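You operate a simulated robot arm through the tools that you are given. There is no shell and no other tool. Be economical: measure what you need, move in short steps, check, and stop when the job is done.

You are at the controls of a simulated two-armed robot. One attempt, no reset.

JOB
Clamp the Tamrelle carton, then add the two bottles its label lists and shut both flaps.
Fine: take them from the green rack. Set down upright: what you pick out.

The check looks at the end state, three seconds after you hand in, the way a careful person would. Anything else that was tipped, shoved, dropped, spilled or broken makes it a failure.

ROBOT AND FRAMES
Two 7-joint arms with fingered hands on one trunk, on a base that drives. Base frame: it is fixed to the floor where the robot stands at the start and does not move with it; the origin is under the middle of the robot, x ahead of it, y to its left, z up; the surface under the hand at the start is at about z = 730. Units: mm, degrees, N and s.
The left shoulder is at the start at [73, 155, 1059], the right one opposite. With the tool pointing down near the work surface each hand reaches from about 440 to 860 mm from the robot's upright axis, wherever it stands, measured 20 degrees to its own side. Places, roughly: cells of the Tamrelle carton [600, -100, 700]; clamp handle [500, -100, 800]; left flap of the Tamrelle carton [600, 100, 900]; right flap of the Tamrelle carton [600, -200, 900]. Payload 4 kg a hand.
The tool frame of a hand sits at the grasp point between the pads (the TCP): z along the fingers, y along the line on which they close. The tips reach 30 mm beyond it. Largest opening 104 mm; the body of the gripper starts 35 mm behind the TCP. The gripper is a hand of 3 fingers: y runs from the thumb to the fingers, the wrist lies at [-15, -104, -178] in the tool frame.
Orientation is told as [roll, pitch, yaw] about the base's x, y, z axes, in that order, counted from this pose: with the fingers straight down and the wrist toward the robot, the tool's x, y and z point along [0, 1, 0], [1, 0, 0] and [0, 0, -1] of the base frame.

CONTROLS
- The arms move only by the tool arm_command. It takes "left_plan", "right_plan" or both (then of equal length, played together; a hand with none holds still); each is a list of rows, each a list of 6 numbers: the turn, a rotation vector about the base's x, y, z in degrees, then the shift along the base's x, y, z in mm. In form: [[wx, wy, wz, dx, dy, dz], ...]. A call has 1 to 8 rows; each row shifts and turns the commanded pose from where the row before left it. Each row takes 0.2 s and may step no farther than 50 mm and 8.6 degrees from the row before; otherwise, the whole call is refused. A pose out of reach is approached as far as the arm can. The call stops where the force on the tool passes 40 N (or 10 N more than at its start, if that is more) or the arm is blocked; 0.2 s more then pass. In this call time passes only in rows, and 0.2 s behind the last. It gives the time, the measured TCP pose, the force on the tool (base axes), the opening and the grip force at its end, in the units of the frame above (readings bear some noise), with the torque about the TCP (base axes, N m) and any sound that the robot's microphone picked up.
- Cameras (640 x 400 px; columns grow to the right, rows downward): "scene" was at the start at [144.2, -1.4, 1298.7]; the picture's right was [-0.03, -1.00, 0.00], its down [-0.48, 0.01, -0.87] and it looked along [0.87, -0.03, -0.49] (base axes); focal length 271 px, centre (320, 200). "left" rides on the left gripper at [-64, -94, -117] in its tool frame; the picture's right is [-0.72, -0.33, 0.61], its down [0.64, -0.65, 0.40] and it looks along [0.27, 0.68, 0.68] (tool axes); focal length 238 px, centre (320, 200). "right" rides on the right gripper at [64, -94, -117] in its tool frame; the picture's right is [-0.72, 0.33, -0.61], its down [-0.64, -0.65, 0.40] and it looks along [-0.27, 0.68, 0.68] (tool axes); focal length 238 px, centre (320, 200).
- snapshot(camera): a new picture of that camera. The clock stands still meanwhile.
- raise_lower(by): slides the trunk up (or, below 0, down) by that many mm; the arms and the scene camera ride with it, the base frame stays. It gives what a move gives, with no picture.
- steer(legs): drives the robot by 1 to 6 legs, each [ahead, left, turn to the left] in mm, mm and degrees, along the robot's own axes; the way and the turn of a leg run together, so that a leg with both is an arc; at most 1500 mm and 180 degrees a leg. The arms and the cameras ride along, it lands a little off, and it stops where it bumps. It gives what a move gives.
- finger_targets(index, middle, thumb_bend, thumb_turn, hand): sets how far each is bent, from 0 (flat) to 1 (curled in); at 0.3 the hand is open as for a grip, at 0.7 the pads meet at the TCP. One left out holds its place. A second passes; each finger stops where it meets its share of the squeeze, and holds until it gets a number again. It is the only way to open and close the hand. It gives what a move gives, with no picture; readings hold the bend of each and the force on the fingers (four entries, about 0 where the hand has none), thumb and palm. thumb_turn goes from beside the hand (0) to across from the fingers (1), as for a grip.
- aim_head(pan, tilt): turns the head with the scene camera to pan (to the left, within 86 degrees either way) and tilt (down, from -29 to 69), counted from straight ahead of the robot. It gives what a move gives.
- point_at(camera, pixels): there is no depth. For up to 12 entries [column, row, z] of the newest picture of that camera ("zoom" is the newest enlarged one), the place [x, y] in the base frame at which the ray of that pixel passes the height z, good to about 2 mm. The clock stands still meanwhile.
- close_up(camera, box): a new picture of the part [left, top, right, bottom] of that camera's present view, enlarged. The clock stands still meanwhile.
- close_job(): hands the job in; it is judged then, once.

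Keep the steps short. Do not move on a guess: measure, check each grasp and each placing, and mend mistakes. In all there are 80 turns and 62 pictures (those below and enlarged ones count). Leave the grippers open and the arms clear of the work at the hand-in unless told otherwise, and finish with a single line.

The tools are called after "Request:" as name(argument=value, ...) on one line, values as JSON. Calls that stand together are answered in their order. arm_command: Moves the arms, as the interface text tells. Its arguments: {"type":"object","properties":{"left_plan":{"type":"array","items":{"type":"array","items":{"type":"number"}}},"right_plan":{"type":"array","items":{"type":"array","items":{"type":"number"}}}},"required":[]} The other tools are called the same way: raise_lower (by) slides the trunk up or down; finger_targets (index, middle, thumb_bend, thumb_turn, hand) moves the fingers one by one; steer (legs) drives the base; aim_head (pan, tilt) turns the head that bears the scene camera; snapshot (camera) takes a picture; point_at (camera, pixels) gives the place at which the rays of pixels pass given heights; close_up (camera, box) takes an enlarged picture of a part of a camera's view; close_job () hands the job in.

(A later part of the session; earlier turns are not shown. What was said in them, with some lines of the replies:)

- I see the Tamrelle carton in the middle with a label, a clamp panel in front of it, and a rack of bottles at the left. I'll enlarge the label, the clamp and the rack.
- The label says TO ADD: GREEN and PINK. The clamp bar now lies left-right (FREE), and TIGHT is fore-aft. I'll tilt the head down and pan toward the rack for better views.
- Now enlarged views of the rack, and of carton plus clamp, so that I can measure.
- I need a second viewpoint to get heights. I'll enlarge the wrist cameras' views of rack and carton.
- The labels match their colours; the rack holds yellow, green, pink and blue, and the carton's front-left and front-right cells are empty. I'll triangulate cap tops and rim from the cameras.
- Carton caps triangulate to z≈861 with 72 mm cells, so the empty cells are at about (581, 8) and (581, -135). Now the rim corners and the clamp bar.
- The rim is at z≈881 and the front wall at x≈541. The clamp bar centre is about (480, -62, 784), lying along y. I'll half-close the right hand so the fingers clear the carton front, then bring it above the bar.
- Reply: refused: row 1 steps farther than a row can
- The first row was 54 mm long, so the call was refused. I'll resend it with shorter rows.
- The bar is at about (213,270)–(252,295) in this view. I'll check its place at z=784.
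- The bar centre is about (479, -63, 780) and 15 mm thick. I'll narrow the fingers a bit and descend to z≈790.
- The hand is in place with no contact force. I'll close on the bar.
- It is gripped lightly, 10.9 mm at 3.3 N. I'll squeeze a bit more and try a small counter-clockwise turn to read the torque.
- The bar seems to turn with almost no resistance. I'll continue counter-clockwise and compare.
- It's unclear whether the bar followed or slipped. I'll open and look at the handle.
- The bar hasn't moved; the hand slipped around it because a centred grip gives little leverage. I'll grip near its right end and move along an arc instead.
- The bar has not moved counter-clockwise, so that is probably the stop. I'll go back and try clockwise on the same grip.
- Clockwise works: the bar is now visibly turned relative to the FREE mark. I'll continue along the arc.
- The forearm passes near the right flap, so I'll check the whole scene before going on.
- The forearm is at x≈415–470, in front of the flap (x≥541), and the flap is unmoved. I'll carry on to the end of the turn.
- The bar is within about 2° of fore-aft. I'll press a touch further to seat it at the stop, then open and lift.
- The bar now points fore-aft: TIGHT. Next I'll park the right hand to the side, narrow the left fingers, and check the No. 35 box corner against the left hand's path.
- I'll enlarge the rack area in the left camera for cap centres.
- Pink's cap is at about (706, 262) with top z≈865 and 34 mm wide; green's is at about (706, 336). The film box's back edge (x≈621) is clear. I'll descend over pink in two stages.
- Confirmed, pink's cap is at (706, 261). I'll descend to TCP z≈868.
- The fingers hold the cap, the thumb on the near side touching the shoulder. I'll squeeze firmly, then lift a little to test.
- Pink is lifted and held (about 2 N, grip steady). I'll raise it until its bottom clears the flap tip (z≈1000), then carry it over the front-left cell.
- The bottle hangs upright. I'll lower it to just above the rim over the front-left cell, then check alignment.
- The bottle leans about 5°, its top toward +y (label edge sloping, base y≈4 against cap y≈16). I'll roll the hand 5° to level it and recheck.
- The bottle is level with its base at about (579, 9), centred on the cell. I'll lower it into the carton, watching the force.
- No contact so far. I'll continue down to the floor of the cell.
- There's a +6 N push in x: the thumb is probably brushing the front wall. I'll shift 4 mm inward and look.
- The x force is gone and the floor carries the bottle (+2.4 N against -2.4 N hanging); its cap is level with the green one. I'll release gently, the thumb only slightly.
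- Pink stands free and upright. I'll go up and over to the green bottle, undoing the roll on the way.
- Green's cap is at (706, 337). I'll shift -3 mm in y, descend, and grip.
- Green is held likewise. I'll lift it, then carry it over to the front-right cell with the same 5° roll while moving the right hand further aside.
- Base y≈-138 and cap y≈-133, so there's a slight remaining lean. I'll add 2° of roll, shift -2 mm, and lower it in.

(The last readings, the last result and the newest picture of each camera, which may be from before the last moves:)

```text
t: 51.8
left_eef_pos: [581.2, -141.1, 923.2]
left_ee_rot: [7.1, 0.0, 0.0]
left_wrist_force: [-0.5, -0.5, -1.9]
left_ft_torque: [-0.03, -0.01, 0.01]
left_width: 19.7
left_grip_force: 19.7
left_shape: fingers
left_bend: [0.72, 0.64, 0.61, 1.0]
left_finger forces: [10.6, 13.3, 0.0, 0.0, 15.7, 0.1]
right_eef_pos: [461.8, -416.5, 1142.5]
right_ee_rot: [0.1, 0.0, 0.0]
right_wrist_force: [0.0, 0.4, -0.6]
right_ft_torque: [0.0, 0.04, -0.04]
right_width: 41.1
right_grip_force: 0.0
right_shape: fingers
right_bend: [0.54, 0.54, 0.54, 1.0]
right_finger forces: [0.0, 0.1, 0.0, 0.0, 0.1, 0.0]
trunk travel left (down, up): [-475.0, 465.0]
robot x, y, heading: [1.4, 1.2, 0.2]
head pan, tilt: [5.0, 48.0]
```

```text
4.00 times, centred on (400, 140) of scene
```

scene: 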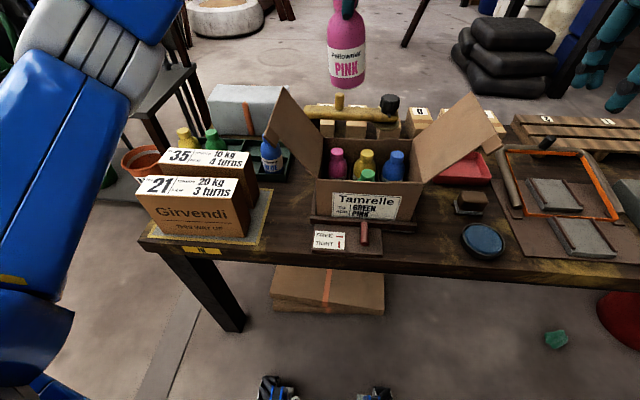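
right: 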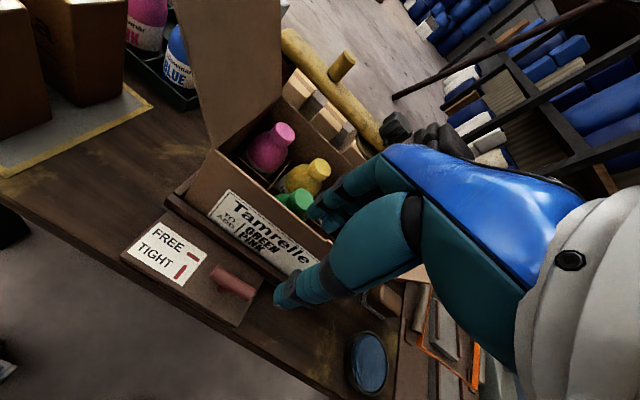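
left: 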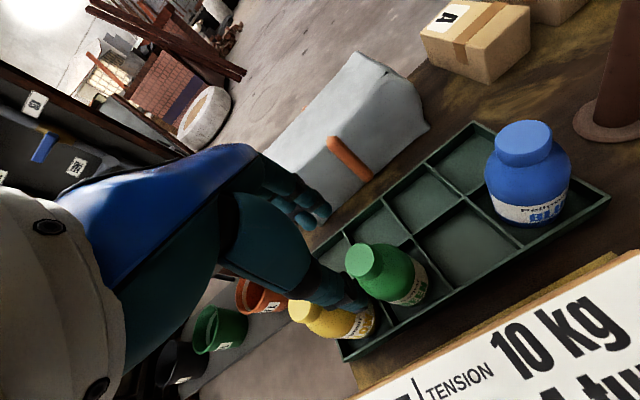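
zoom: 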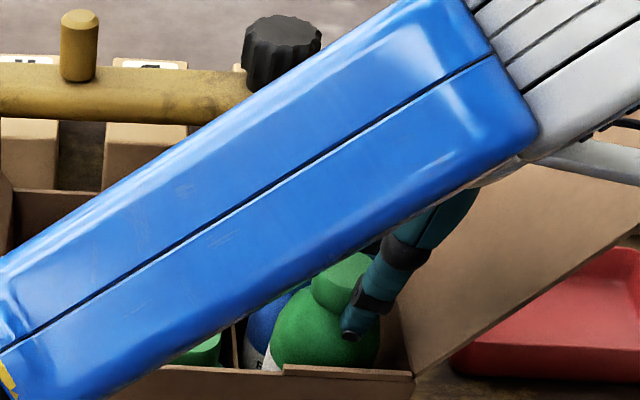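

No contact. I'll go down the rest of the way, slightly inward to spare the front wall.

Request:
arm_command(left_plan=[[0, 0, 0, 2, 0, -20], [0, 0, 0, 0, 0, -20], [0, 0, 0, 0, 0, -8], [0, 0, 0, 0, 0, -4], [0, 0, 0, 0, 0, -3]])

Request:
close_up(camera="scene", box=[352, 125, 448, 185])

```text
t: 53.0
left_eef_pos: [583.3, -140.4, 870.6]
left_ee_rot: [6.9, -0.3, 0.0]
left_wrist_force: [2.3, 0.5, 9.2]
left_ft_torque: [0.07, -0.22, 0.03]
left_width: 19.3
left_grip_force: 23.9
left_shape: fingers
left_bend: [0.72, 0.64, 0.61, 1.0]
left_finger forces: [15.3, 17.5, 0.0, 0.0, 15.9, 0.0]
right_eef_pos: [460.4, -415.4, 1144.1]
right_ee_rot: [0.1, -0.1, 0.0]
right_wrist_force: [0.0, -0.2, -0.1]
right_ft_torque: [-0.01, -0.02, 0.02]
right_width: 41.2
right_grip_force: 0.0
right_shape: fingers
right_bend: [0.54, 0.54, 0.54, 1.0]
right_finger forces: [0.0, 0.0, 0.0, 0.0, 0.0, 0.1]
trunk travel left (down, up): [-475.0, 465.0]
robot x, y, heading: [1.4, 2.4, -0.0]
head pan, tilt: [5.0, 48.0]
```

```text
6.67 times, centred on (400, 155) of scene
```

zoom: 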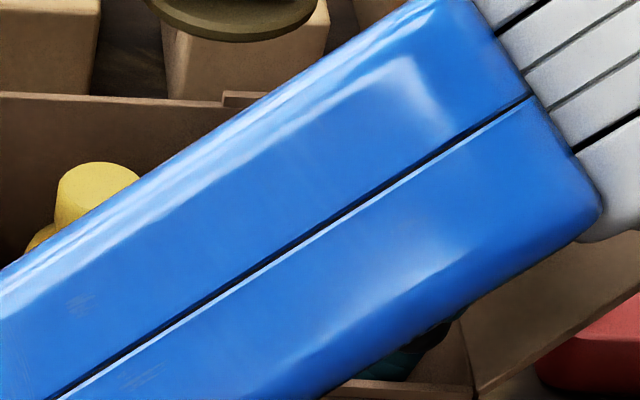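

The floor pushes back with 9 N at TCP z=870.6, same as pink, so it is seated. I'll release and lift.

Request:
finger_targets(hand="left", index=0.5, middle=0.5, thumb_bend=0.57)

Request:
arm_command(left_plan=[[0, 0, 0, -1, 0, 10], [0, 0, 0, 0, 0, 15], [0, 0, 0, 0, 0, 40], [-7, 0, 0, 0, 0, 45], [0, 0, 0, 0, 0, 45], [0, 0, 0, 0, 0, 45], [0, 0, 0, 0, 0, 45], [0, 0, 0, 0, 0, 45]])

Request:
arm_command(left_plan=[[0, 0, 0, -10, 48, 0], [0, 0, 0, -10, 48, 0], [0, 0, 0, -10, 48, 0], [0, 0, 0, -10, 48, 0], [0, 0, 0, -10, 48, 0], [0, 0, 0, -10, 48, 0], [0, 0, 0, -10, 48, 0], [0, 0, 0, 0, 40, 0]])

Request:
snapshot(camera="scene")

```text
t: 54.0
left_eef_pos: [583.4, -139.7, 868.7]
left_ee_rot: [7.2, 0.0, 0.0]
left_wrist_force: [-0.1, 0.3, -0.2]
left_ft_torque: [0.0, -0.03, -0.01]
left_width: 43.6
left_grip_force: 0.0
left_shape: fingers
left_bend: [0.5, 0.5, 0.56, 1.0]
left_finger forces: [0.0, 0.1, 0.1, 0.0, 0.0, 0.0]
right_eef_pos: [462.7, -416.9, 1142.2]
right_ee_rot: [0.0, 0.0, 0.0]
right_wrist_force: [0.1, -0.7, 0.0]
right_ft_torque: [0.02, 0.01, 0.02]
right_width: 41.0
right_grip_force: 0.1
right_shape: fingers
right_bend: [0.54, 0.54, 0.54, 1.0]
right_finger forces: [0.0, 0.1, 0.0, 0.0, 0.0, 0.1]
trunk travel left (down, up): [-475.0, 465.0]
robot x, y, heading: [0.6, 0.5, 0.2]
head pan, tilt: [5.0, 48.0]
```

```text
t: 56.0
left_eef_pos: [625.5, -77.1, 1164.6]
left_ee_rot: [-0.2, -0.6, 7.2]
left_wrist_force: [0.7, 0.4, -0.1]
left_ft_torque: [-0.01, 0.01, 0.0]
left_width: 44.0
left_grip_force: 0.0
left_shape: fingers
left_bend: [0.5, 0.5, 0.56, 1.0]
left_finger forces: [0.0, 0.0, 0.0, 0.0, 0.0, 0.0]
left hand out of reach, approached as far as the arm can: row 7
right_eef_pos: [460.8, -414.7, 1143.9]
right_ee_rot: [0.0, -0.1, 0.0]
right_wrist_force: [0.4, 0.0, 0.0]
right_ft_torque: [0.01, 0.02, 0.01]
right_width: 40.7
right_grip_force: 0.0
right_shape: fingers
right_bend: [0.54, 0.54, 0.54, 1.0]
right_finger forces: [0.0, 0.1, 0.0, 0.0, 0.0, 0.0]
trunk travel left (down, up): [-475.0, 465.0]
robot x, y, heading: [1.2, 2.4, 0.2]
head pan, tilt: [5.0, 48.0]
stopped in row 8 (left hand): the arm was blocked; the commanded pose is now the measured one
```

```text
t: 57.8
left_eef_pos: [571.0, 297.9, 1163.4]
left_ee_rot: [-0.1, -0.5, 6.4]
left_wrist_force: [-0.1, 0.4, 0.2]
left_ft_torque: [-0.02, -0.01, 0.05]
left_width: 44.1
left_grip_force: 0.0
left_shape: fingers
left_bend: [0.5, 0.5, 0.56, 1.0]
left_finger forces: [0.1, 0.0, 0.1, 0.0, 0.1, 0.0]
left hand out of reach, approached as far as the arm can: row 2, 3
right_eef_pos: [461.8, -412.7, 1144.8]
right_ee_rot: [-0.2, 0.0, 0.1]
right_wrist_force: [-0.6, 0.4, 0.0]
right_ft_torque: [-0.01, 0.03, 0.0]
right_width: 41.1
right_grip_force: 0.1
right_shape: fingers
right_bend: [0.54, 0.54, 0.54, 1.0]
right_finger forces: [0.0, 0.0, 0.1, 0.0, 0.0, 0.0]
trunk travel left (down, up): [-475.0, 465.0]
robot x, y, heading: [3.4, 0.5, 0.2]
head pan, tilt: [5.0, 48.0]
```

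```text
13 pictures are left
```

scene: 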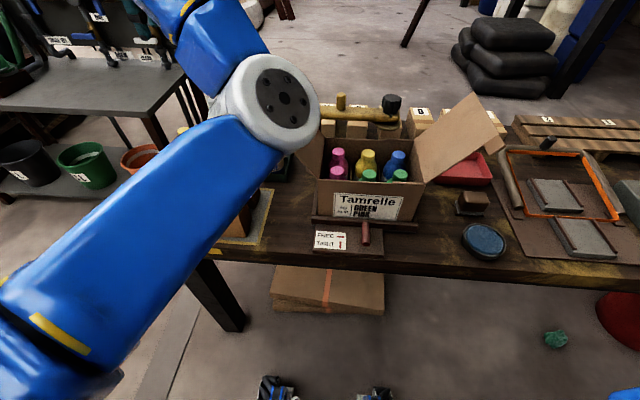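

Both bottles are in, and green stands in the front-right cell. The rim's step shows that the left flap (147 mm long) goes first and the right one lies over it. I'll set the left hand outside the left flap, fingers nearly closed, tips at z≈950.

Request:
finger_targets(hand="left", index=0.66, middle=0.66, thumb_bend=0.66)

Request:
arm_command(left_plan=[[0, 0, -2.2, 15, -32, 0], [0, 0, -2.1, 15, -32, 0], [0, 0, -2.1, 14, -34, 0], [0, 0, 0, 0, 0, -45], [0, 0, 0, 0, 0, -45], [0, 0, 0, 0, 0, -45], [0, 0, 0, 0, 0, -43]])

Request:
snapshot(camera="scene")

```text
t: 58.8
left_eef_pos: [569.2, 296.2, 1164.7]
left_ee_rot: [-0.1, -0.6, 6.7]
left_wrist_force: [0.2, 0.4, -0.5]
left_ft_torque: [0.0, 0.01, 0.02]
left_width: 11.5
left_grip_force: 0.0
left_shape: fingers
left_bend: [0.66, 0.66, 0.66, 1.0]
left_finger forces: [0.0, 0.0, 0.0, 0.1, 0.0, 0.1]
right_eef_pos: [460.4, -414.2, 1143.8]
right_ee_rot: [0.0, -0.1, 0.0]
right_wrist_force: [-0.4, 0.2, 0.6]
right_ft_torque: [-0.01, 0.03, 0.01]
right_width: 41.3
right_grip_force: 0.1
right_shape: fingers
right_bend: [0.54, 0.54, 0.54, 1.0]
right_finger forces: [0.0, 0.1, 0.0, 0.1, 0.0, 0.0]
trunk travel left (down, up): [-475.0, 465.0]
robot x, y, heading: [-4.5, 1.1, -0.1]
head pan, tilt: [5.0, 48.0]
```

```text
t: 60.4
left_eef_pos: [616.5, 217.5, 1001.3]
left_ee_rot: [0.2, -1.8, 2.2]
left_wrist_force: [-0.3, 0.0, 0.1]
left_ft_torque: [-0.02, 0.03, -0.01]
left_width: 11.2
left_grip_force: 0.0
left_shape: fingers
left_bend: [0.66, 0.66, 0.66, 1.0]
left_finger forces: [0.0, 0.0, 0.0, 0.1, 0.0, 0.1]
right_eef_pos: [462.3, -414.7, 1144.6]
right_ee_rot: [-0.2, -0.1, -0.1]
right_wrist_force: [-1.0, -0.1, -1.2]
right_ft_torque: [-0.03, 0.04, -0.01]
right_width: 41.0
right_grip_force: 0.0
right_shape: fingers
right_bend: [0.54, 0.54, 0.54, 1.0]
right_finger forces: [0.0, 0.0, 0.0, 0.1, 0.1, 0.1]
trunk travel left (down, up): [-475.0, 465.0]
robot x, y, heading: [0.3, 2.3, 0.3]
head pan, tilt: [5.0, 48.0]
```

```text
12 pictures are left
```

scene: 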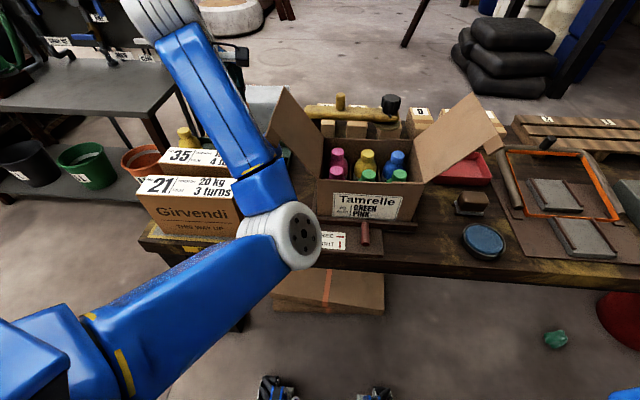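

The left elbow has swung to an inboard posture, low in front of the bench, which is unsafe. I'll retreat upward and outward to restore the normal posture.

Request:
arm_command(left_plan=[[0, 0, 0, 0, 10, 45], [0, 0, 0, 0, 20, 40], [0, 0, 0, 0, 20, 40], [0, 0, 0, -10, 45, 10], [0, 0, 0, -15, 45, 0], [0, 0, 0, -15, 45, 0]])

Request:
arm_command(left_plan=[[0, 0, 0, -20, 45, 0], [0, 0, 0, -20, 45, 0], [0, 0, 0, -20, 45, 0], [0, 0, 0, -20, 45, 0]])

Request:
snapshot(camera="scene")

```text
t: 61.8
left_eef_pos: [576.8, 383.9, 1122.7]
left_ee_rot: [-0.2, -0.5, 0.1]
left_wrist_force: [0.2, 0.3, -0.8]
left_ft_torque: [-0.03, 0.0, 0.0]
left_width: 11.5
left_grip_force: 0.1
left_shape: fingers
left_bend: [0.66, 0.66, 0.66, 1.0]
left_finger forces: [0.0, 0.1, 0.0, 0.1, 0.0, 0.0]
right_eef_pos: [460.7, -412.5, 1145.0]
right_ee_rot: [-0.1, -0.1, 0.0]
right_wrist_force: [-0.2, 0.3, 0.1]
right_ft_torque: [-0.01, 0.02, 0.02]
right_width: 40.8
right_grip_force: 0.1
right_shape: fingers
right_bend: [0.54, 0.54, 0.54, 1.0]
right_finger forces: [0.0, 0.0, 0.0, 0.1, 0.1, 0.1]
trunk travel left (down, up): [-475.0, 465.0]
robot x, y, heading: [1.0, 0.9, -0.1]
head pan, tilt: [5.0, 48.0]
```

```text
t: 62.8
left_eef_pos: [493.0, 564.7, 1123.9]
left_ee_rot: [-0.3, -0.6, 0.2]
left_wrist_force: [-1.1, 0.5, 0.7]
left_ft_torque: [-0.02, 0.0, -0.02]
left_width: 11.3
left_grip_force: 0.0
left_shape: fingers
left_bend: [0.66, 0.66, 0.66, 1.0]
left_finger forces: [0.0, 0.0, 0.1, 0.0, 0.1, 0.0]
right_eef_pos: [460.2, -410.8, 1145.8]
right_ee_rot: [-0.2, -0.3, 0.0]
right_wrist_force: [-0.8, -0.5, -1.1]
right_ft_torque: [0.0, 0.02, 0.02]
right_width: 40.9
right_grip_force: 0.2
right_shape: fingers
right_bend: [0.54, 0.54, 0.54, 1.0]
right_finger forces: [0.0, 0.0, 0.0, 0.0, 0.1, 0.0]
trunk travel left (down, up): [-475.0, 465.0]
robot x, y, heading: [-0.2, -1.5, -0.1]
head pan, tilt: [5.0, 48.0]
```

```text
11 pictures are left
```

scene: 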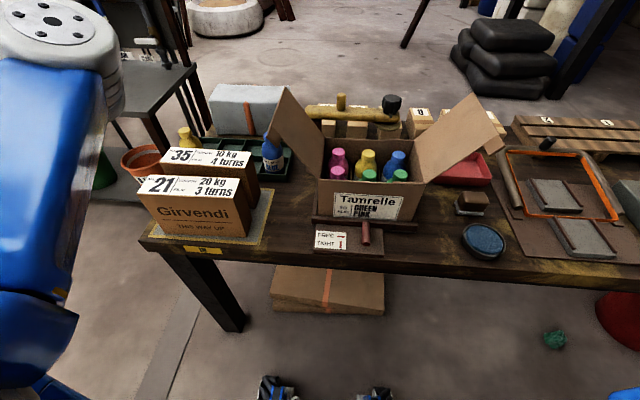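

The scene is undisturbed. I'll return to the original ready pose (529, 211, 1150) and check the posture.

Request:
arm_command(left_plan=[[0, 0, 0, 5, -46, 5], [0, 0, 0, 5, -46, 5], [0, 0, 0, 5, -46, 5], [0, 0, 0, 5, -46, 5], [0, 0, 0, 5, -46, 5], [0, 0, 0, 5, -46, 2], [0, 0, 0, 3, -46, 0], [0, 0, 0, 3, -32, 0]])

Request:
snapshot(camera="scene")

```text
t: 64.6
left_eef_pos: [521.7, 289.8, 1166.3]
left_ee_rot: [-3.3, -2.7, 9.4]
left_wrist_force: [-0.7, 0.1, -0.9]
left_ft_torque: [0.05, -0.04, -0.03]
left_width: 11.3
left_grip_force: 0.0
left_shape: fingers
left_bend: [0.66, 0.66, 0.66, 1.0]
left_finger forces: [0.0, 0.0, 0.1, 0.0, 0.1, 0.0]
left hand out of reach, approached as far as the arm can: row 8
right_eef_pos: [459.7, -411.7, 1145.3]
right_ee_rot: [-0.1, -0.2, 0.1]
right_wrist_force: [-0.3, -0.4, 0.3]
right_ft_torque: [0.0, -0.01, 0.02]
right_width: 41.2
right_grip_force: 0.1
right_shape: fingers
right_bend: [0.54, 0.54, 0.54, 1.0]
right_finger forces: [0.0, 0.0, 0.0, 0.1, 0.1, 0.1]
trunk travel left (down, up): [-475.0, 465.0]
robot x, y, heading: [2.9, 1.3, 0.1]
head pan, tilt: [5.0, 48.0]
stopped in row 8 (left hand): the arm was blocked; the commanded pose is now the measured one
```

```text
10 pictures are left
```

scene: 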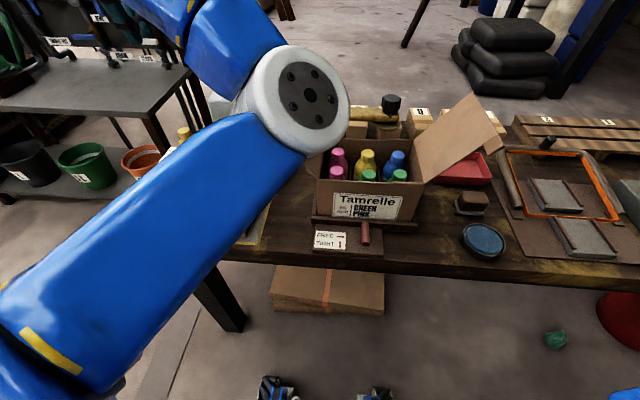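

The left arm is stuck in an inboard-elbow posture. The right arm is sound, so I'll park the left hand far out again and drive the base left, letting the right hand shut the left flap.

Request:
arm_command(left_plan=[[1, 1, -3, -3, 46, -5], [1, 1, -3, -4, 46, -5], [1, 0, -3, -4, 46, -5], [0, 0, 0, -4, 46, -5], [0, 0, 0, -4, 46, -5], [0, 0, 0, -4, 46, -5]])

Request:
steer(legs=[[0, 260, 0]])

Request:
aim_head(pan=-22, tilt=42)

Request:
snapshot(camera="scene")

```text
t: 66.0
left_eef_pos: [500.1, 568.0, 1135.7]
left_ee_rot: [-0.4, -0.9, 0.0]
left_wrist_force: [0.7, 0.6, -0.2]
left_ft_torque: [-0.03, -0.04, -0.01]
left_width: 11.0
left_grip_force: 0.1
left_shape: fingers
left_bend: [0.66, 0.66, 0.66, 1.0]
left_finger forces: [0.0, 0.1, 0.0, 0.1, 0.0, 0.0]
right_eef_pos: [460.2, -408.9, 1147.3]
right_ee_rot: [-0.3, -0.1, 0.1]
right_wrist_force: [-0.5, 0.1, 0.8]
right_ft_torque: [0.03, -0.01, 0.05]
right_width: 40.9
right_grip_force: 0.1
right_shape: fingers
right_bend: [0.54, 0.54, 0.54, 1.0]
right_finger forces: [0.1, 0.1, 0.0, 0.0, 0.1, 0.1]
trunk travel left (down, up): [-475.0, 465.0]
robot x, y, heading: [4.0, -2.6, -0.1]
head pan, tilt: [5.0, 48.0]
```

```text
t: 67.9
left_eef_pos: [500.3, 813.2, 1143.2]
left_ee_rot: [0.4, -1.0, 0.0]
left_wrist_force: [-0.7, 0.1, 0.0]
left_ft_torque: [0.06, -0.01, 0.02]
left_width: 11.2
left_grip_force: 0.1
left_shape: fingers
left_bend: [0.66, 0.66, 0.66, 1.0]
left_finger forces: [0.0, 0.1, 0.0, 0.0, 0.0, 0.0]
right_eef_pos: [459.6, -162.1, 1139.9]
right_ee_rot: [0.5, -0.1, 0.2]
right_wrist_force: [0.0, -1.4, -0.6]
right_ft_torque: [0.07, 0.03, 0.02]
right_width: 41.0
right_grip_force: 0.1
right_shape: fingers
right_bend: [0.54, 0.54, 0.54, 1.0]
right_finger forces: [0.0, 0.1, 0.0, 0.0, 0.0, 0.1]
trunk travel left (down, up): [-475.0, 465.0]
robot x, y, heading: [0.3, 260.4, -0.0]
head pan, tilt: [5.0, 48.0]
```

```text
t: 68.8
left_eef_pos: [498.0, 824.3, 1136.5]
left_ee_rot: [-0.3, -1.1, 0.0]
left_wrist_force: [-0.4, 0.3, 0.5]
left_ft_torque: [0.04, -0.05, 0.0]
left_width: 11.3
left_grip_force: 0.0
left_shape: fingers
left_bend: [0.66, 0.66, 0.66, 1.0]
left_finger forces: [0.0, 0.0, 0.0, 0.0, 0.0, 0.0]
right_eef_pos: [458.1, -150.2, 1146.0]
right_ee_rot: [-0.1, -0.2, 0.1]
right_wrist_force: [0.1, 1.2, -0.6]
right_ft_torque: [0.04, 0.03, 0.0]
right_width: 41.1
right_grip_force: 0.1
right_shape: fingers
right_bend: [0.54, 0.54, 0.54, 1.0]
right_finger forces: [0.0, 0.1, 0.1, 0.0, 0.1, 0.1]
trunk travel left (down, up): [-475.0, 465.0]
robot x, y, heading: [-0.9, 261.5, 0.1]
head pan, tilt: [-22.0, 42.0]
```

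```text
9 pictures are left
```

scene: 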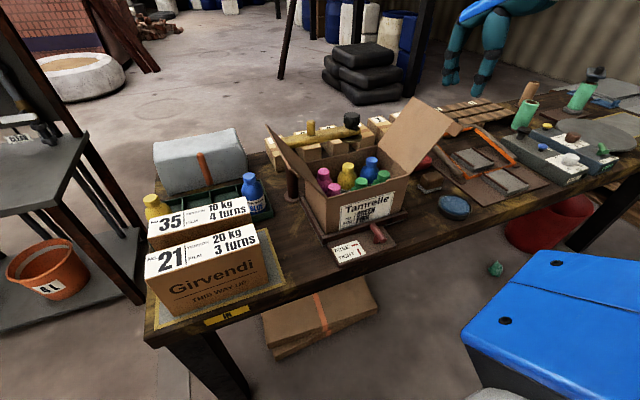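

The workspace is clear. I'll close the right fingers and bring them high over to the outer side of the left flap, then down to tips at z≈955.

Request:
finger_targets(hand="right", index=0.66, middle=0.66, thumb_bend=0.66)

Request:
arm_command(right_plan=[[0, 0, 0, 19.6, 44.4, 0], [0, 0, 0, 19.6, 44.4, 0], [0, 0, 0, 19.6, 44.4, 0], [0, 0, 0, 19.6, 44.4, 0], [0, 0, 0, 19.6, 44.4, 0], [0, 0, 0, 19.6, 44.4, 0], [0, 0, 0, 19.6, 44.4, 0], [0, 0, 0, 19.6, 44.4, 0]])

Request:
arm_command(right_plan=[[0, 0, 0, 0, 0, -40], [0, 0, 0, 0, 0, -40], [0, 0, 0, 0, 0, -40], [0, 0, 0, 0, 0, -40]])

Request:
snapshot(camera="scene")

```text
t: 69.8
left_eef_pos: [498.7, 827.2, 1136.3]
left_ee_rot: [-0.3, -1.1, 0.0]
left_wrist_force: [-0.4, -0.5, -0.3]
left_ft_torque: [-0.03, -0.02, 0.01]
left_width: 11.2
left_grip_force: 0.0
left_shape: fingers
left_bend: [0.66, 0.66, 0.66, 1.0]
left_finger forces: [0.0, 0.0, 0.0, 0.0, 0.0, 0.0]
right_eef_pos: [457.7, -148.8, 1146.4]
right_ee_rot: [-0.3, -0.2, 0.1]
right_wrist_force: [0.1, 0.4, -0.2]
right_ft_torque: [-0.01, 0.01, -0.01]
right_width: 11.6
right_grip_force: 0.2
right_shape: fingers
right_bend: [0.66, 0.66, 0.66, 1.0]
right_finger forces: [0.1, 0.0, 0.1, 0.1, 0.1, 0.0]
trunk travel left (down, up): [-475.0, 465.0]
robot x, y, heading: [-3.8, 261.4, 0.2]
head pan, tilt: [-22.0, 42.0]
```

```text
t: 71.6
left_eef_pos: [499.3, 828.4, 1134.9]
left_ee_rot: [-0.4, -1.0, 0.0]
left_wrist_force: [0.6, 1.0, 1.2]
left_ft_torque: [-0.07, -0.02, 0.0]
left_width: 11.1
left_grip_force: 0.1
left_shape: fingers
left_bend: [0.66, 0.66, 0.66, 1.0]
left_finger forces: [0.1, 0.0, 0.0, 0.0, 0.0, 0.0]
right_eef_pos: [617.9, 211.2, 1147.9]
right_ee_rot: [-0.3, -0.2, 0.0]
right_wrist_force: [0.3, -0.2, -0.4]
right_ft_torque: [-0.01, 0.04, 0.03]
right_width: 11.2
right_grip_force: 0.0
right_shape: fingers
right_bend: [0.66, 0.66, 0.66, 1.0]
right_finger forces: [0.1, 0.1, 0.0, 0.2, 0.0, 0.0]
trunk travel left (down, up): [-475.0, 465.0]
robot x, y, heading: [-2.9, 261.5, 0.0]
head pan, tilt: [-22.0, 42.0]
```

```text
t: 72.6
left_eef_pos: [500.2, 825.1, 1137.3]
left_ee_rot: [-0.4, -1.0, 0.0]
left_wrist_force: [1.3, -0.5, -1.2]
left_ft_torque: [-0.03, 0.02, 0.0]
left_width: 11.3
left_grip_force: 0.0
left_shape: fingers
left_bend: [0.66, 0.66, 0.66, 1.0]
left_finger forces: [0.0, 0.0, 0.0, 0.0, 0.1, 0.0]
right_eef_pos: [617.0, 207.5, 984.6]
right_ee_rot: [-0.2, -0.2, 0.2]
right_wrist_force: [-0.4, 0.8, 0.6]
right_ft_torque: [0.04, -0.03, 0.01]
right_width: 11.2
right_grip_force: 0.0
right_shape: fingers
right_bend: [0.66, 0.66, 0.66, 1.0]
right_finger forces: [0.0, 0.1, 0.0, 0.1, 0.1, 0.0]
trunk travel left (down, up): [-475.0, 465.0]
robot x, y, heading: [2.2, 261.6, 0.0]
head pan, tilt: [-22.0, 42.0]
```

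```text
8 pictures are left
```

scene: 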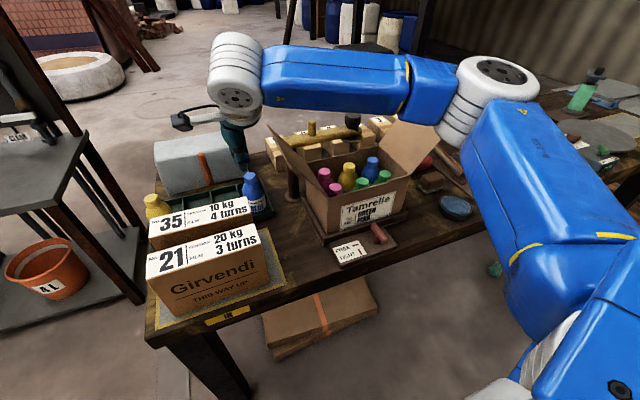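

The hand is well placed. I'll check where the elbow is relative to the right flap, and begin sweeping the left flap inward.

Request:
point_at(camera="scene", pixels=[[235, 95, 1160], [450, 140, 1050], [450, 140, 1100], [480, 80, 1150], [480, 80, 1200]])

Request:
arm_command(right_plan=[[0, 0, 0, 0, -25, 0], [0, 0, 0, 0, -25, 0], [0, 0, 0, 0, -25, 0], [0, 0, 0, 0, -25, 0]])

```text
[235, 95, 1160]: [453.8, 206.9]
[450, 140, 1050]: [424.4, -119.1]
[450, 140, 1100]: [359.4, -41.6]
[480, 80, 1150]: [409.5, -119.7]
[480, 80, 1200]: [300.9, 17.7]
```

```text
t: 73.6
left_eef_pos: [497.6, 824.9, 1137.5]
left_ee_rot: [-0.2, -1.1, 0.0]
left_wrist_force: [-1.6, -0.3, -0.2]
left_ft_torque: [0.0, -0.01, -0.01]
left_width: 11.1
left_grip_force: 0.1
left_shape: fingers
left_bend: [0.66, 0.66, 0.66, 1.0]
left_finger forces: [0.0, 0.0, 0.1, 0.0, 0.1, 0.0]
right_eef_pos: [614.9, 106.0, 985.9]
right_ee_rot: [-0.1, -0.2, 0.1]
right_wrist_force: [-0.4, 0.6, 0.8]
right_ft_torque: [0.01, 0.02, 0.02]
right_width: 11.4
right_grip_force: 0.1
right_shape: fingers
right_bend: [0.66, 0.66, 0.66, 1.0]
right_finger forces: [0.0, 0.1, 0.0, 0.0, 0.0, 0.1]
trunk travel left (down, up): [-475.0, 465.0]
robot x, y, heading: [-3.6, 260.4, -0.1]
head pan, tilt: [-22.0, 42.0]
```

The elbow is at x≈410, in front of the carton and clear. The flap yields with under 1 N; I'll keep sweeping.

Request:
arm_command(right_plan=[[0, 0, 0, 0, -22, 0], [0, 0, 0, 0, -22, 0], [0, 0, 0, 0, -22, 0], [0, 0, 0, 0, -22, 0], [0, 0, 0, 0, -22, 0]])

Request:
snapshot(camera="scene")

```text
t: 74.8
left_eef_pos: [498.1, 824.4, 1138.7]
left_ee_rot: [-0.2, -1.1, 0.0]
left_wrist_force: [0.4, -0.3, 0.0]
left_ft_torque: [0.0, 0.01, 0.01]
left_width: 11.2
left_grip_force: 0.0
left_shape: fingers
left_bend: [0.66, 0.66, 0.66, 1.0]
left_finger forces: [0.0, 0.0, 0.1, 0.0, 0.1, 0.1]
right_eef_pos: [616.1, -4.8, 985.4]
right_ee_rot: [-0.1, -0.3, 0.0]
right_wrist_force: [0.6, -0.8, 0.5]
right_ft_torque: [-0.02, 0.0, -0.01]
right_width: 11.3
right_grip_force: 0.0
right_shape: fingers
right_bend: [0.66, 0.66, 0.66, 1.0]
right_finger forces: [0.0, 0.0, 0.0, 0.1, 0.0, 0.0]
trunk travel left (down, up): [-475.0, 465.0]
robot x, y, heading: [-1.5, 263.9, 0.1]
head pan, tilt: [-22.0, 42.0]
```

```text
7 pictures are left
```

scene: 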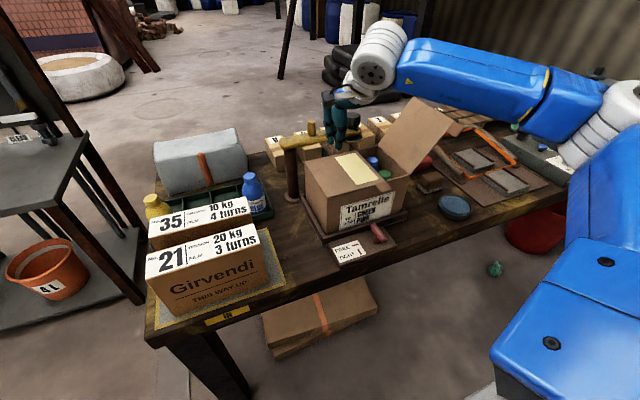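

The left flap has fallen shut flat. I'll raise the right hand, drive back right, and place the hand outside the right flap.

Request:
arm_command(right_plan=[[0, 0, 0, 0, 0, 45], [0, 0, 0, 0, 0, 45], [0, 0, 0, 0, 0, 45], [0, 0, 0, 0, 0, 30]])

Request:
steer(legs=[[0, -260, 0]])

Request:
arm_command(right_plan=[[0, 0, 0, 0, -30, 0], [0, 0, 0, 0, -30, 0], [0, 0, 0, 0, -10, 0]])

Request:
aim_head(pan=-8, tilt=45)

Request:
snapshot(camera="scene")

```text
t: 75.8
left_eef_pos: [498.5, 826.9, 1136.9]
left_ee_rot: [-0.4, -1.2, 0.1]
left_wrist_force: [0.2, -0.4, -0.4]
left_ft_torque: [0.0, 0.02, 0.0]
left_width: 11.2
left_grip_force: 0.1
left_shape: fingers
left_bend: [0.66, 0.66, 0.66, 1.0]
left_finger forces: [0.0, 0.0, 0.0, 0.1, 0.0, 0.0]
right_eef_pos: [614.6, -2.6, 1153.6]
right_ee_rot: [-0.3, -0.2, 0.1]
right_wrist_force: [0.3, -0.3, 0.0]
right_ft_torque: [0.01, 0.0, 0.01]
right_width: 11.5
right_grip_force: 0.1
right_shape: fingers
right_bend: [0.66, 0.66, 0.66, 1.0]
right_finger forces: [0.1, 0.1, 0.0, 0.0, 0.0, 0.1]
trunk travel left (down, up): [-475.0, 465.0]
robot x, y, heading: [-2.0, 262.5, 0.1]
head pan, tilt: [-22.0, 42.0]
```

```text
t: 77.7
left_eef_pos: [498.1, 579.2, 1131.5]
left_ee_rot: [-0.8, -1.0, 0.1]
left_wrist_force: [-0.4, 0.6, -0.6]
left_ft_torque: [-0.07, 0.02, -0.03]
left_width: 11.5
left_grip_force: 0.1
left_shape: fingers
left_bend: [0.66, 0.66, 0.66, 1.0]
left_finger forces: [0.0, 0.0, 0.0, 0.1, 0.0, 0.0]
right_eef_pos: [616.2, -249.9, 1154.8]
right_ee_rot: [-0.8, -0.1, 0.4]
right_wrist_force: [0.2, 1.0, -0.6]
right_ft_torque: [-0.06, -0.03, 0.0]
right_width: 11.0
right_grip_force: 0.1
right_shape: fingers
right_bend: [0.66, 0.66, 0.66, 1.0]
right_finger forces: [0.0, 0.0, 0.0, 0.0, 0.1, 0.0]
trunk travel left (down, up): [-475.0, 465.0]
robot x, y, heading: [-1.9, 1.4, 0.3]
head pan, tilt: [-22.0, 42.0]
```

```text
t: 78.5
left_eef_pos: [496.1, 572.7, 1135.7]
left_ee_rot: [-0.5, -1.2, 0.2]
left_wrist_force: [0.2, -0.2, -0.6]
left_ft_torque: [-0.01, 0.05, 0.03]
left_width: 11.4
left_grip_force: 0.1
left_shape: fingers
left_bend: [0.66, 0.66, 0.66, 1.0]
left_finger forces: [0.0, 0.0, 0.1, 0.1, 0.0, 0.0]
right_eef_pos: [615.0, -326.4, 1153.7]
right_ee_rot: [-0.4, -0.3, 0.2]
right_wrist_force: [1.5, 0.6, -0.2]
right_ft_torque: [-0.07, -0.02, 0.0]
right_width: 11.2
right_grip_force: 0.0
right_shape: fingers
right_bend: [0.66, 0.66, 0.66, 1.0]
right_finger forces: [0.0, 0.1, 0.1, 0.0, 0.1, 0.0]
trunk travel left (down, up): [-475.0, 465.0]
robot x, y, heading: [0.5, 2.9, 0.1]
head pan, tilt: [-22.0, 42.0]
```

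```text
t: 79.3
left_eef_pos: [496.7, 570.0, 1137.0]
left_ee_rot: [-0.3, -1.1, 0.3]
left_wrist_force: [0.6, -0.5, -0.1]
left_ft_torque: [-0.01, 0.0, -0.06]
left_width: 11.5
left_grip_force: 0.1
left_shape: fingers
left_bend: [0.66, 0.66, 0.66, 1.0]
left_finger forces: [0.0, 0.0, 0.1, 0.1, 0.1, 0.0]
right_eef_pos: [615.2, -329.3, 1153.0]
right_ee_rot: [-0.3, -0.4, 0.3]
right_wrist_force: [0.7, -0.5, -0.1]
right_ft_torque: [-0.04, -0.02, 0.01]
right_width: 11.3
right_grip_force: 0.1
right_shape: fingers
right_bend: [0.66, 0.66, 0.66, 1.0]
right_finger forces: [0.0, 0.0, 0.1, 0.1, 0.1, 0.1]
trunk travel left (down, up): [-475.0, 465.0]
robot x, y, heading: [-3.0, 3.3, -0.1]
head pan, tilt: [-8.0, 45.0]
```

```text
6 pictures are left
```

scene: 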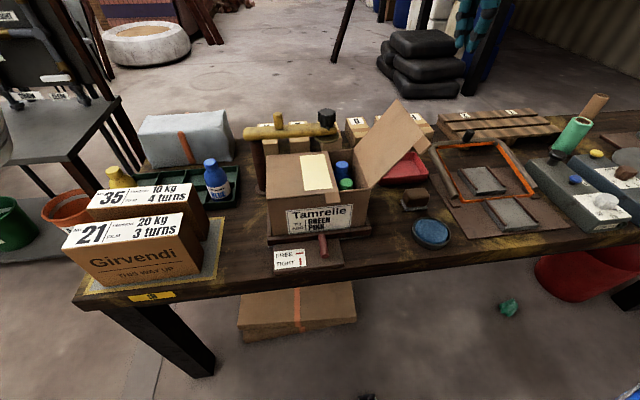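

Request:
point_at(camera="scene", pixels=[[427, 143, 980], [427, 143, 1000], [400, 100, 980], [400, 100, 1000]])

Request:
arm_command(right_plan=[[0, 0, 0, 0, -8, -42], [0, 0, 0, 0, 0, -42], [0, 0, 0, 0, 0, -42], [0, 0, 0, 0, 0, -42]])

```text
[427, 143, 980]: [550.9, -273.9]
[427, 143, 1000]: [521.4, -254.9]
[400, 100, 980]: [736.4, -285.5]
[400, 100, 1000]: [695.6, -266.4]
```

```text
t: 80.3
left_eef_pos: [495.6, 566.2, 1137.7]
left_ee_rot: [-0.2, -1.1, 0.2]
left_wrist_force: [-0.6, 0.1, -0.8]
left_ft_torque: [0.01, -0.02, -0.02]
left_width: 11.1
left_grip_force: 0.1
left_shape: fingers
left_bend: [0.66, 0.66, 0.66, 1.0]
left_finger forces: [0.0, 0.1, 0.0, 0.0, 0.1, 0.0]
right_eef_pos: [614.0, -340.9, 982.9]
right_ee_rot: [-0.1, -0.3, 0.3]
right_wrist_force: [0.1, -0.6, 0.1]
right_ft_torque: [0.04, 0.01, 0.0]
right_width: 11.4
right_grip_force: 0.1
right_shape: fingers
right_bend: [0.66, 0.66, 0.66, 1.0]
right_finger forces: [0.0, 0.1, 0.0, 0.1, 0.0, 0.0]
trunk travel left (down, up): [-475.0, 465.0]
robot x, y, heading: [-0.5, 0.5, -0.0]
head pan, tilt: [-8.0, 45.0]
```

The flap's tip is at y≈-265, z≈1000, and the hand is outside it at y=-341. I'll sweep to the left.

Request:
arm_command(right_plan=[[0, 0, 0, 0, 25, 0], [0, 0, 0, 0, 25, 0], [0, 0, 0, 0, 25, 0], [0, 0, 0, 0, 25, 0], [0, 0, 0, 0, 22, 0], [0, 0, 0, 0, 22, 0]])

Request:
arm_command(right_plan=[[0, 0, 0, 0, 22, 0], [0, 0, 0, 0, 22, 0], [0, 0, 0, 0, 22, 0]])

Request:
snapshot(camera="scene")

```text
t: 81.7
left_eef_pos: [496.5, 568.2, 1136.9]
left_ee_rot: [-0.3, -1.2, 0.1]
left_wrist_force: [-0.2, 0.0, -0.6]
left_ft_torque: [0.0, 0.0, 0.05]
left_width: 11.2
left_grip_force: 0.0
left_shape: fingers
left_bend: [0.66, 0.66, 0.66, 1.0]
left_finger forces: [0.0, 0.1, 0.0, 0.0, 0.1, 0.1]
right_eef_pos: [613.9, -194.5, 986.4]
right_ee_rot: [-0.1, -0.3, 0.2]
right_wrist_force: [1.0, 0.4, 0.7]
right_ft_torque: [0.0, 0.0, 0.01]
right_width: 11.4
right_grip_force: 0.1
right_shape: fingers
right_bend: [0.66, 0.66, 0.66, 1.0]
right_finger forces: [0.0, 0.1, 0.0, 0.0, 0.2, 0.0]
trunk travel left (down, up): [-475.0, 465.0]
robot x, y, heading: [1.3, 1.4, 0.0]
head pan, tilt: [-8.0, 45.0]
```

```text
t: 82.5
left_eef_pos: [497.1, 568.5, 1137.9]
left_ee_rot: [-0.3, -1.2, 0.0]
left_wrist_force: [0.0, -0.6, 0.0]
left_ft_torque: [-0.02, -0.01, 0.0]
left_width: 11.1
left_grip_force: 0.0
left_shape: fingers
left_bend: [0.66, 0.66, 0.66, 1.0]
left_finger forces: [0.0, 0.0, 0.0, 0.1, 0.1, 0.1]
right_eef_pos: [613.6, -129.6, 986.5]
right_ee_rot: [-0.3, -0.3, 0.2]
right_wrist_force: [-0.2, 1.0, -0.3]
right_ft_torque: [-0.04, -0.02, 0.0]
right_width: 11.3
right_grip_force: 0.1
right_shape: fingers
right_bend: [0.66, 0.66, 0.66, 1.0]
right_finger forces: [0.0, 0.1, 0.1, 0.1, 0.0, 0.0]
trunk travel left (down, up): [-475.0, 465.0]
robot x, y, heading: [1.5, 4.3, 0.3]
head pan, tilt: [-8.0, 45.0]
```

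```text
5 pictures are left
```

scene: 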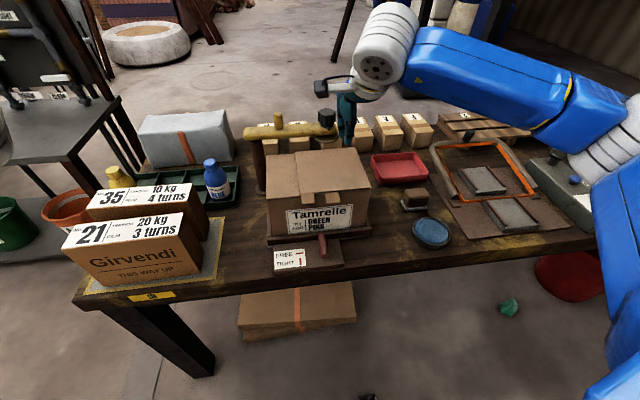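

Both flaps appear shut. I'll enlarge to check they lie flat.

Request:
close_up(camera="scene", box=[245, 135, 405, 235])

```text
4.00 times, centred on (325, 185) of scene
```

zoom: 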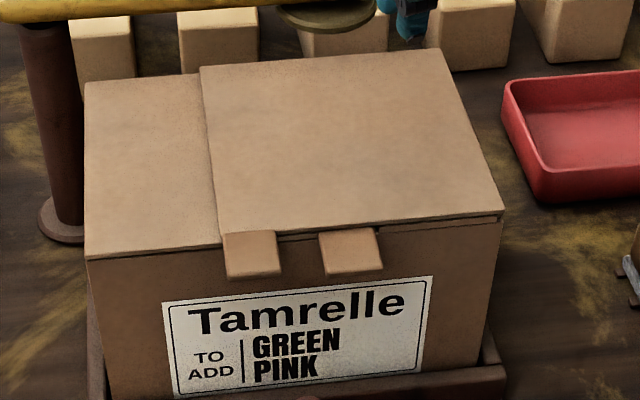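

Both flaps lie flat, right over left, with their tabs hanging down the front. I'll raise the right hand, move it aside, and open both hands.

Request:
arm_command(right_plan=[[0, 0, 0, 0, 0, 40], [0, 0, 0, 0, 0, 40], [0, 0, 0, 0, 0, 40], [0, 0, 0, 0, 0, 40], [0, 0, 0, -25, -40, 0], [0, 0, 0, -25, -40, 0], [0, 0, 0, -25, -40, 0], [0, 0, 0, -25, -40, 0]])

Request:
finger_targets(hand="right", index=0.3, middle=0.3, thumb_bend=0.3)

Request:
finger_targets(hand="left", index=0.3, middle=0.3, thumb_bend=0.3)

Request:
snapshot(camera="scene")

```text
t: 84.3
left_eef_pos: [493.5, 566.4, 1139.8]
left_ee_rot: [-0.1, -1.2, 0.2]
left_wrist_force: [0.5, 0.1, 0.4]
left_ft_torque: [-0.01, -0.01, 0.01]
left_width: 11.5
left_grip_force: 0.1
left_shape: fingers
left_bend: [0.66, 0.66, 0.66, 1.0]
left_finger forces: [0.0, 0.1, 0.1, 0.1, 0.0, 0.0]
right_eef_pos: [511.5, -290.2, 1146.4]
right_ee_rot: [-0.1, -0.5, 0.4]
right_wrist_force: [-0.4, 1.1, -0.3]
right_ft_torque: [-0.02, 0.0, -0.03]
right_width: 11.5
right_grip_force: 0.0
right_shape: fingers
right_bend: [0.66, 0.66, 0.66, 1.0]
right_finger forces: [0.0, 0.0, 0.0, 0.0, 0.0, 0.0]
trunk travel left (down, up): [-475.0, 465.0]
robot x, y, heading: [-0.0, 4.6, -0.2]
head pan, tilt: [-8.0, 45.0]
```

```text
t: 85.3
left_eef_pos: [495.8, 566.6, 1138.1]
left_ee_rot: [-0.2, -1.1, 0.1]
left_wrist_force: [0.1, 0.2, -0.3]
left_ft_torque: [-0.02, -0.01, 0.01]
left_width: 11.1
left_grip_force: 0.0
left_shape: fingers
left_bend: [0.66, 0.66, 0.66, 1.0]
left_finger forces: [0.1, 0.1, 0.1, 0.0, 0.0, 0.1]
right_eef_pos: [514.6, -289.1, 1145.9]
right_ee_rot: [-0.2, -0.3, 0.2]
right_wrist_force: [0.4, 0.0, 0.1]
right_ft_torque: [-0.02, 0.01, 0.04]
right_width: 102.5
right_grip_force: 0.1
right_shape: fingers
right_bend: [0.3, 0.3, 0.3, 0.98]
right_finger forces: [0.0, 0.0, 0.1, 0.0, 0.0, 0.0]
trunk travel left (down, up): [-475.0, 465.0]
robot x, y, heading: [-1.2, 2.3, 0.2]
head pan, tilt: [-8.0, 45.0]
```

```text
t: 86.3
left_eef_pos: [495.8, 566.6, 1138.2]
left_ee_rot: [-0.2, -1.1, 0.1]
left_wrist_force: [0.2, -0.3, -0.3]
left_ft_torque: [-0.03, 0.02, -0.03]
left_width: 102.7
left_grip_force: 0.1
left_shape: fingers
left_bend: [0.3, 0.3, 0.3, 0.98]
left_finger forces: [0.0, 0.1, 0.0, 0.0, 0.0, 0.1]
right_eef_pos: [514.7, -290.3, 1145.4]
right_ee_rot: [-0.1, -0.3, 0.2]
right_wrist_force: [0.3, 0.2, -0.3]
right_ft_torque: [0.0, 0.01, 0.01]
right_width: 102.7
right_grip_force: 0.0
right_shape: fingers
right_bend: [0.3, 0.3, 0.3, 0.98]
right_finger forces: [0.1, 0.0, 0.0, 0.0, 0.0, 0.1]
trunk travel left (down, up): [-475.0, 465.0]
robot x, y, heading: [-2.3, 4.4, -0.3]
head pan, tilt: [-8.0, 45.0]
```

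```text
3 pictures are left
```

scene: 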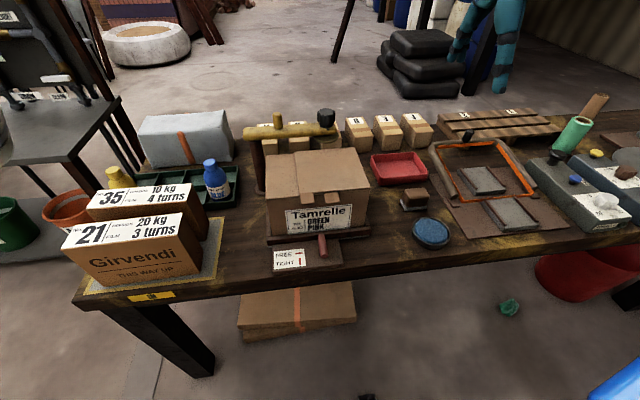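

The carton is clamped with the handle at TIGHT and both flaps are flat. Yellow and blue still stand in the rack, nothing else has moved, and both hands are open and clear. I'll hand in.

Request:
close_job()

```text
The job is handed in.
```

The Tamrelle carton is clamped (handle at TIGHT), the green and pink bottles from the green rack stand upright in its two empty cells, and both flaps are shut.
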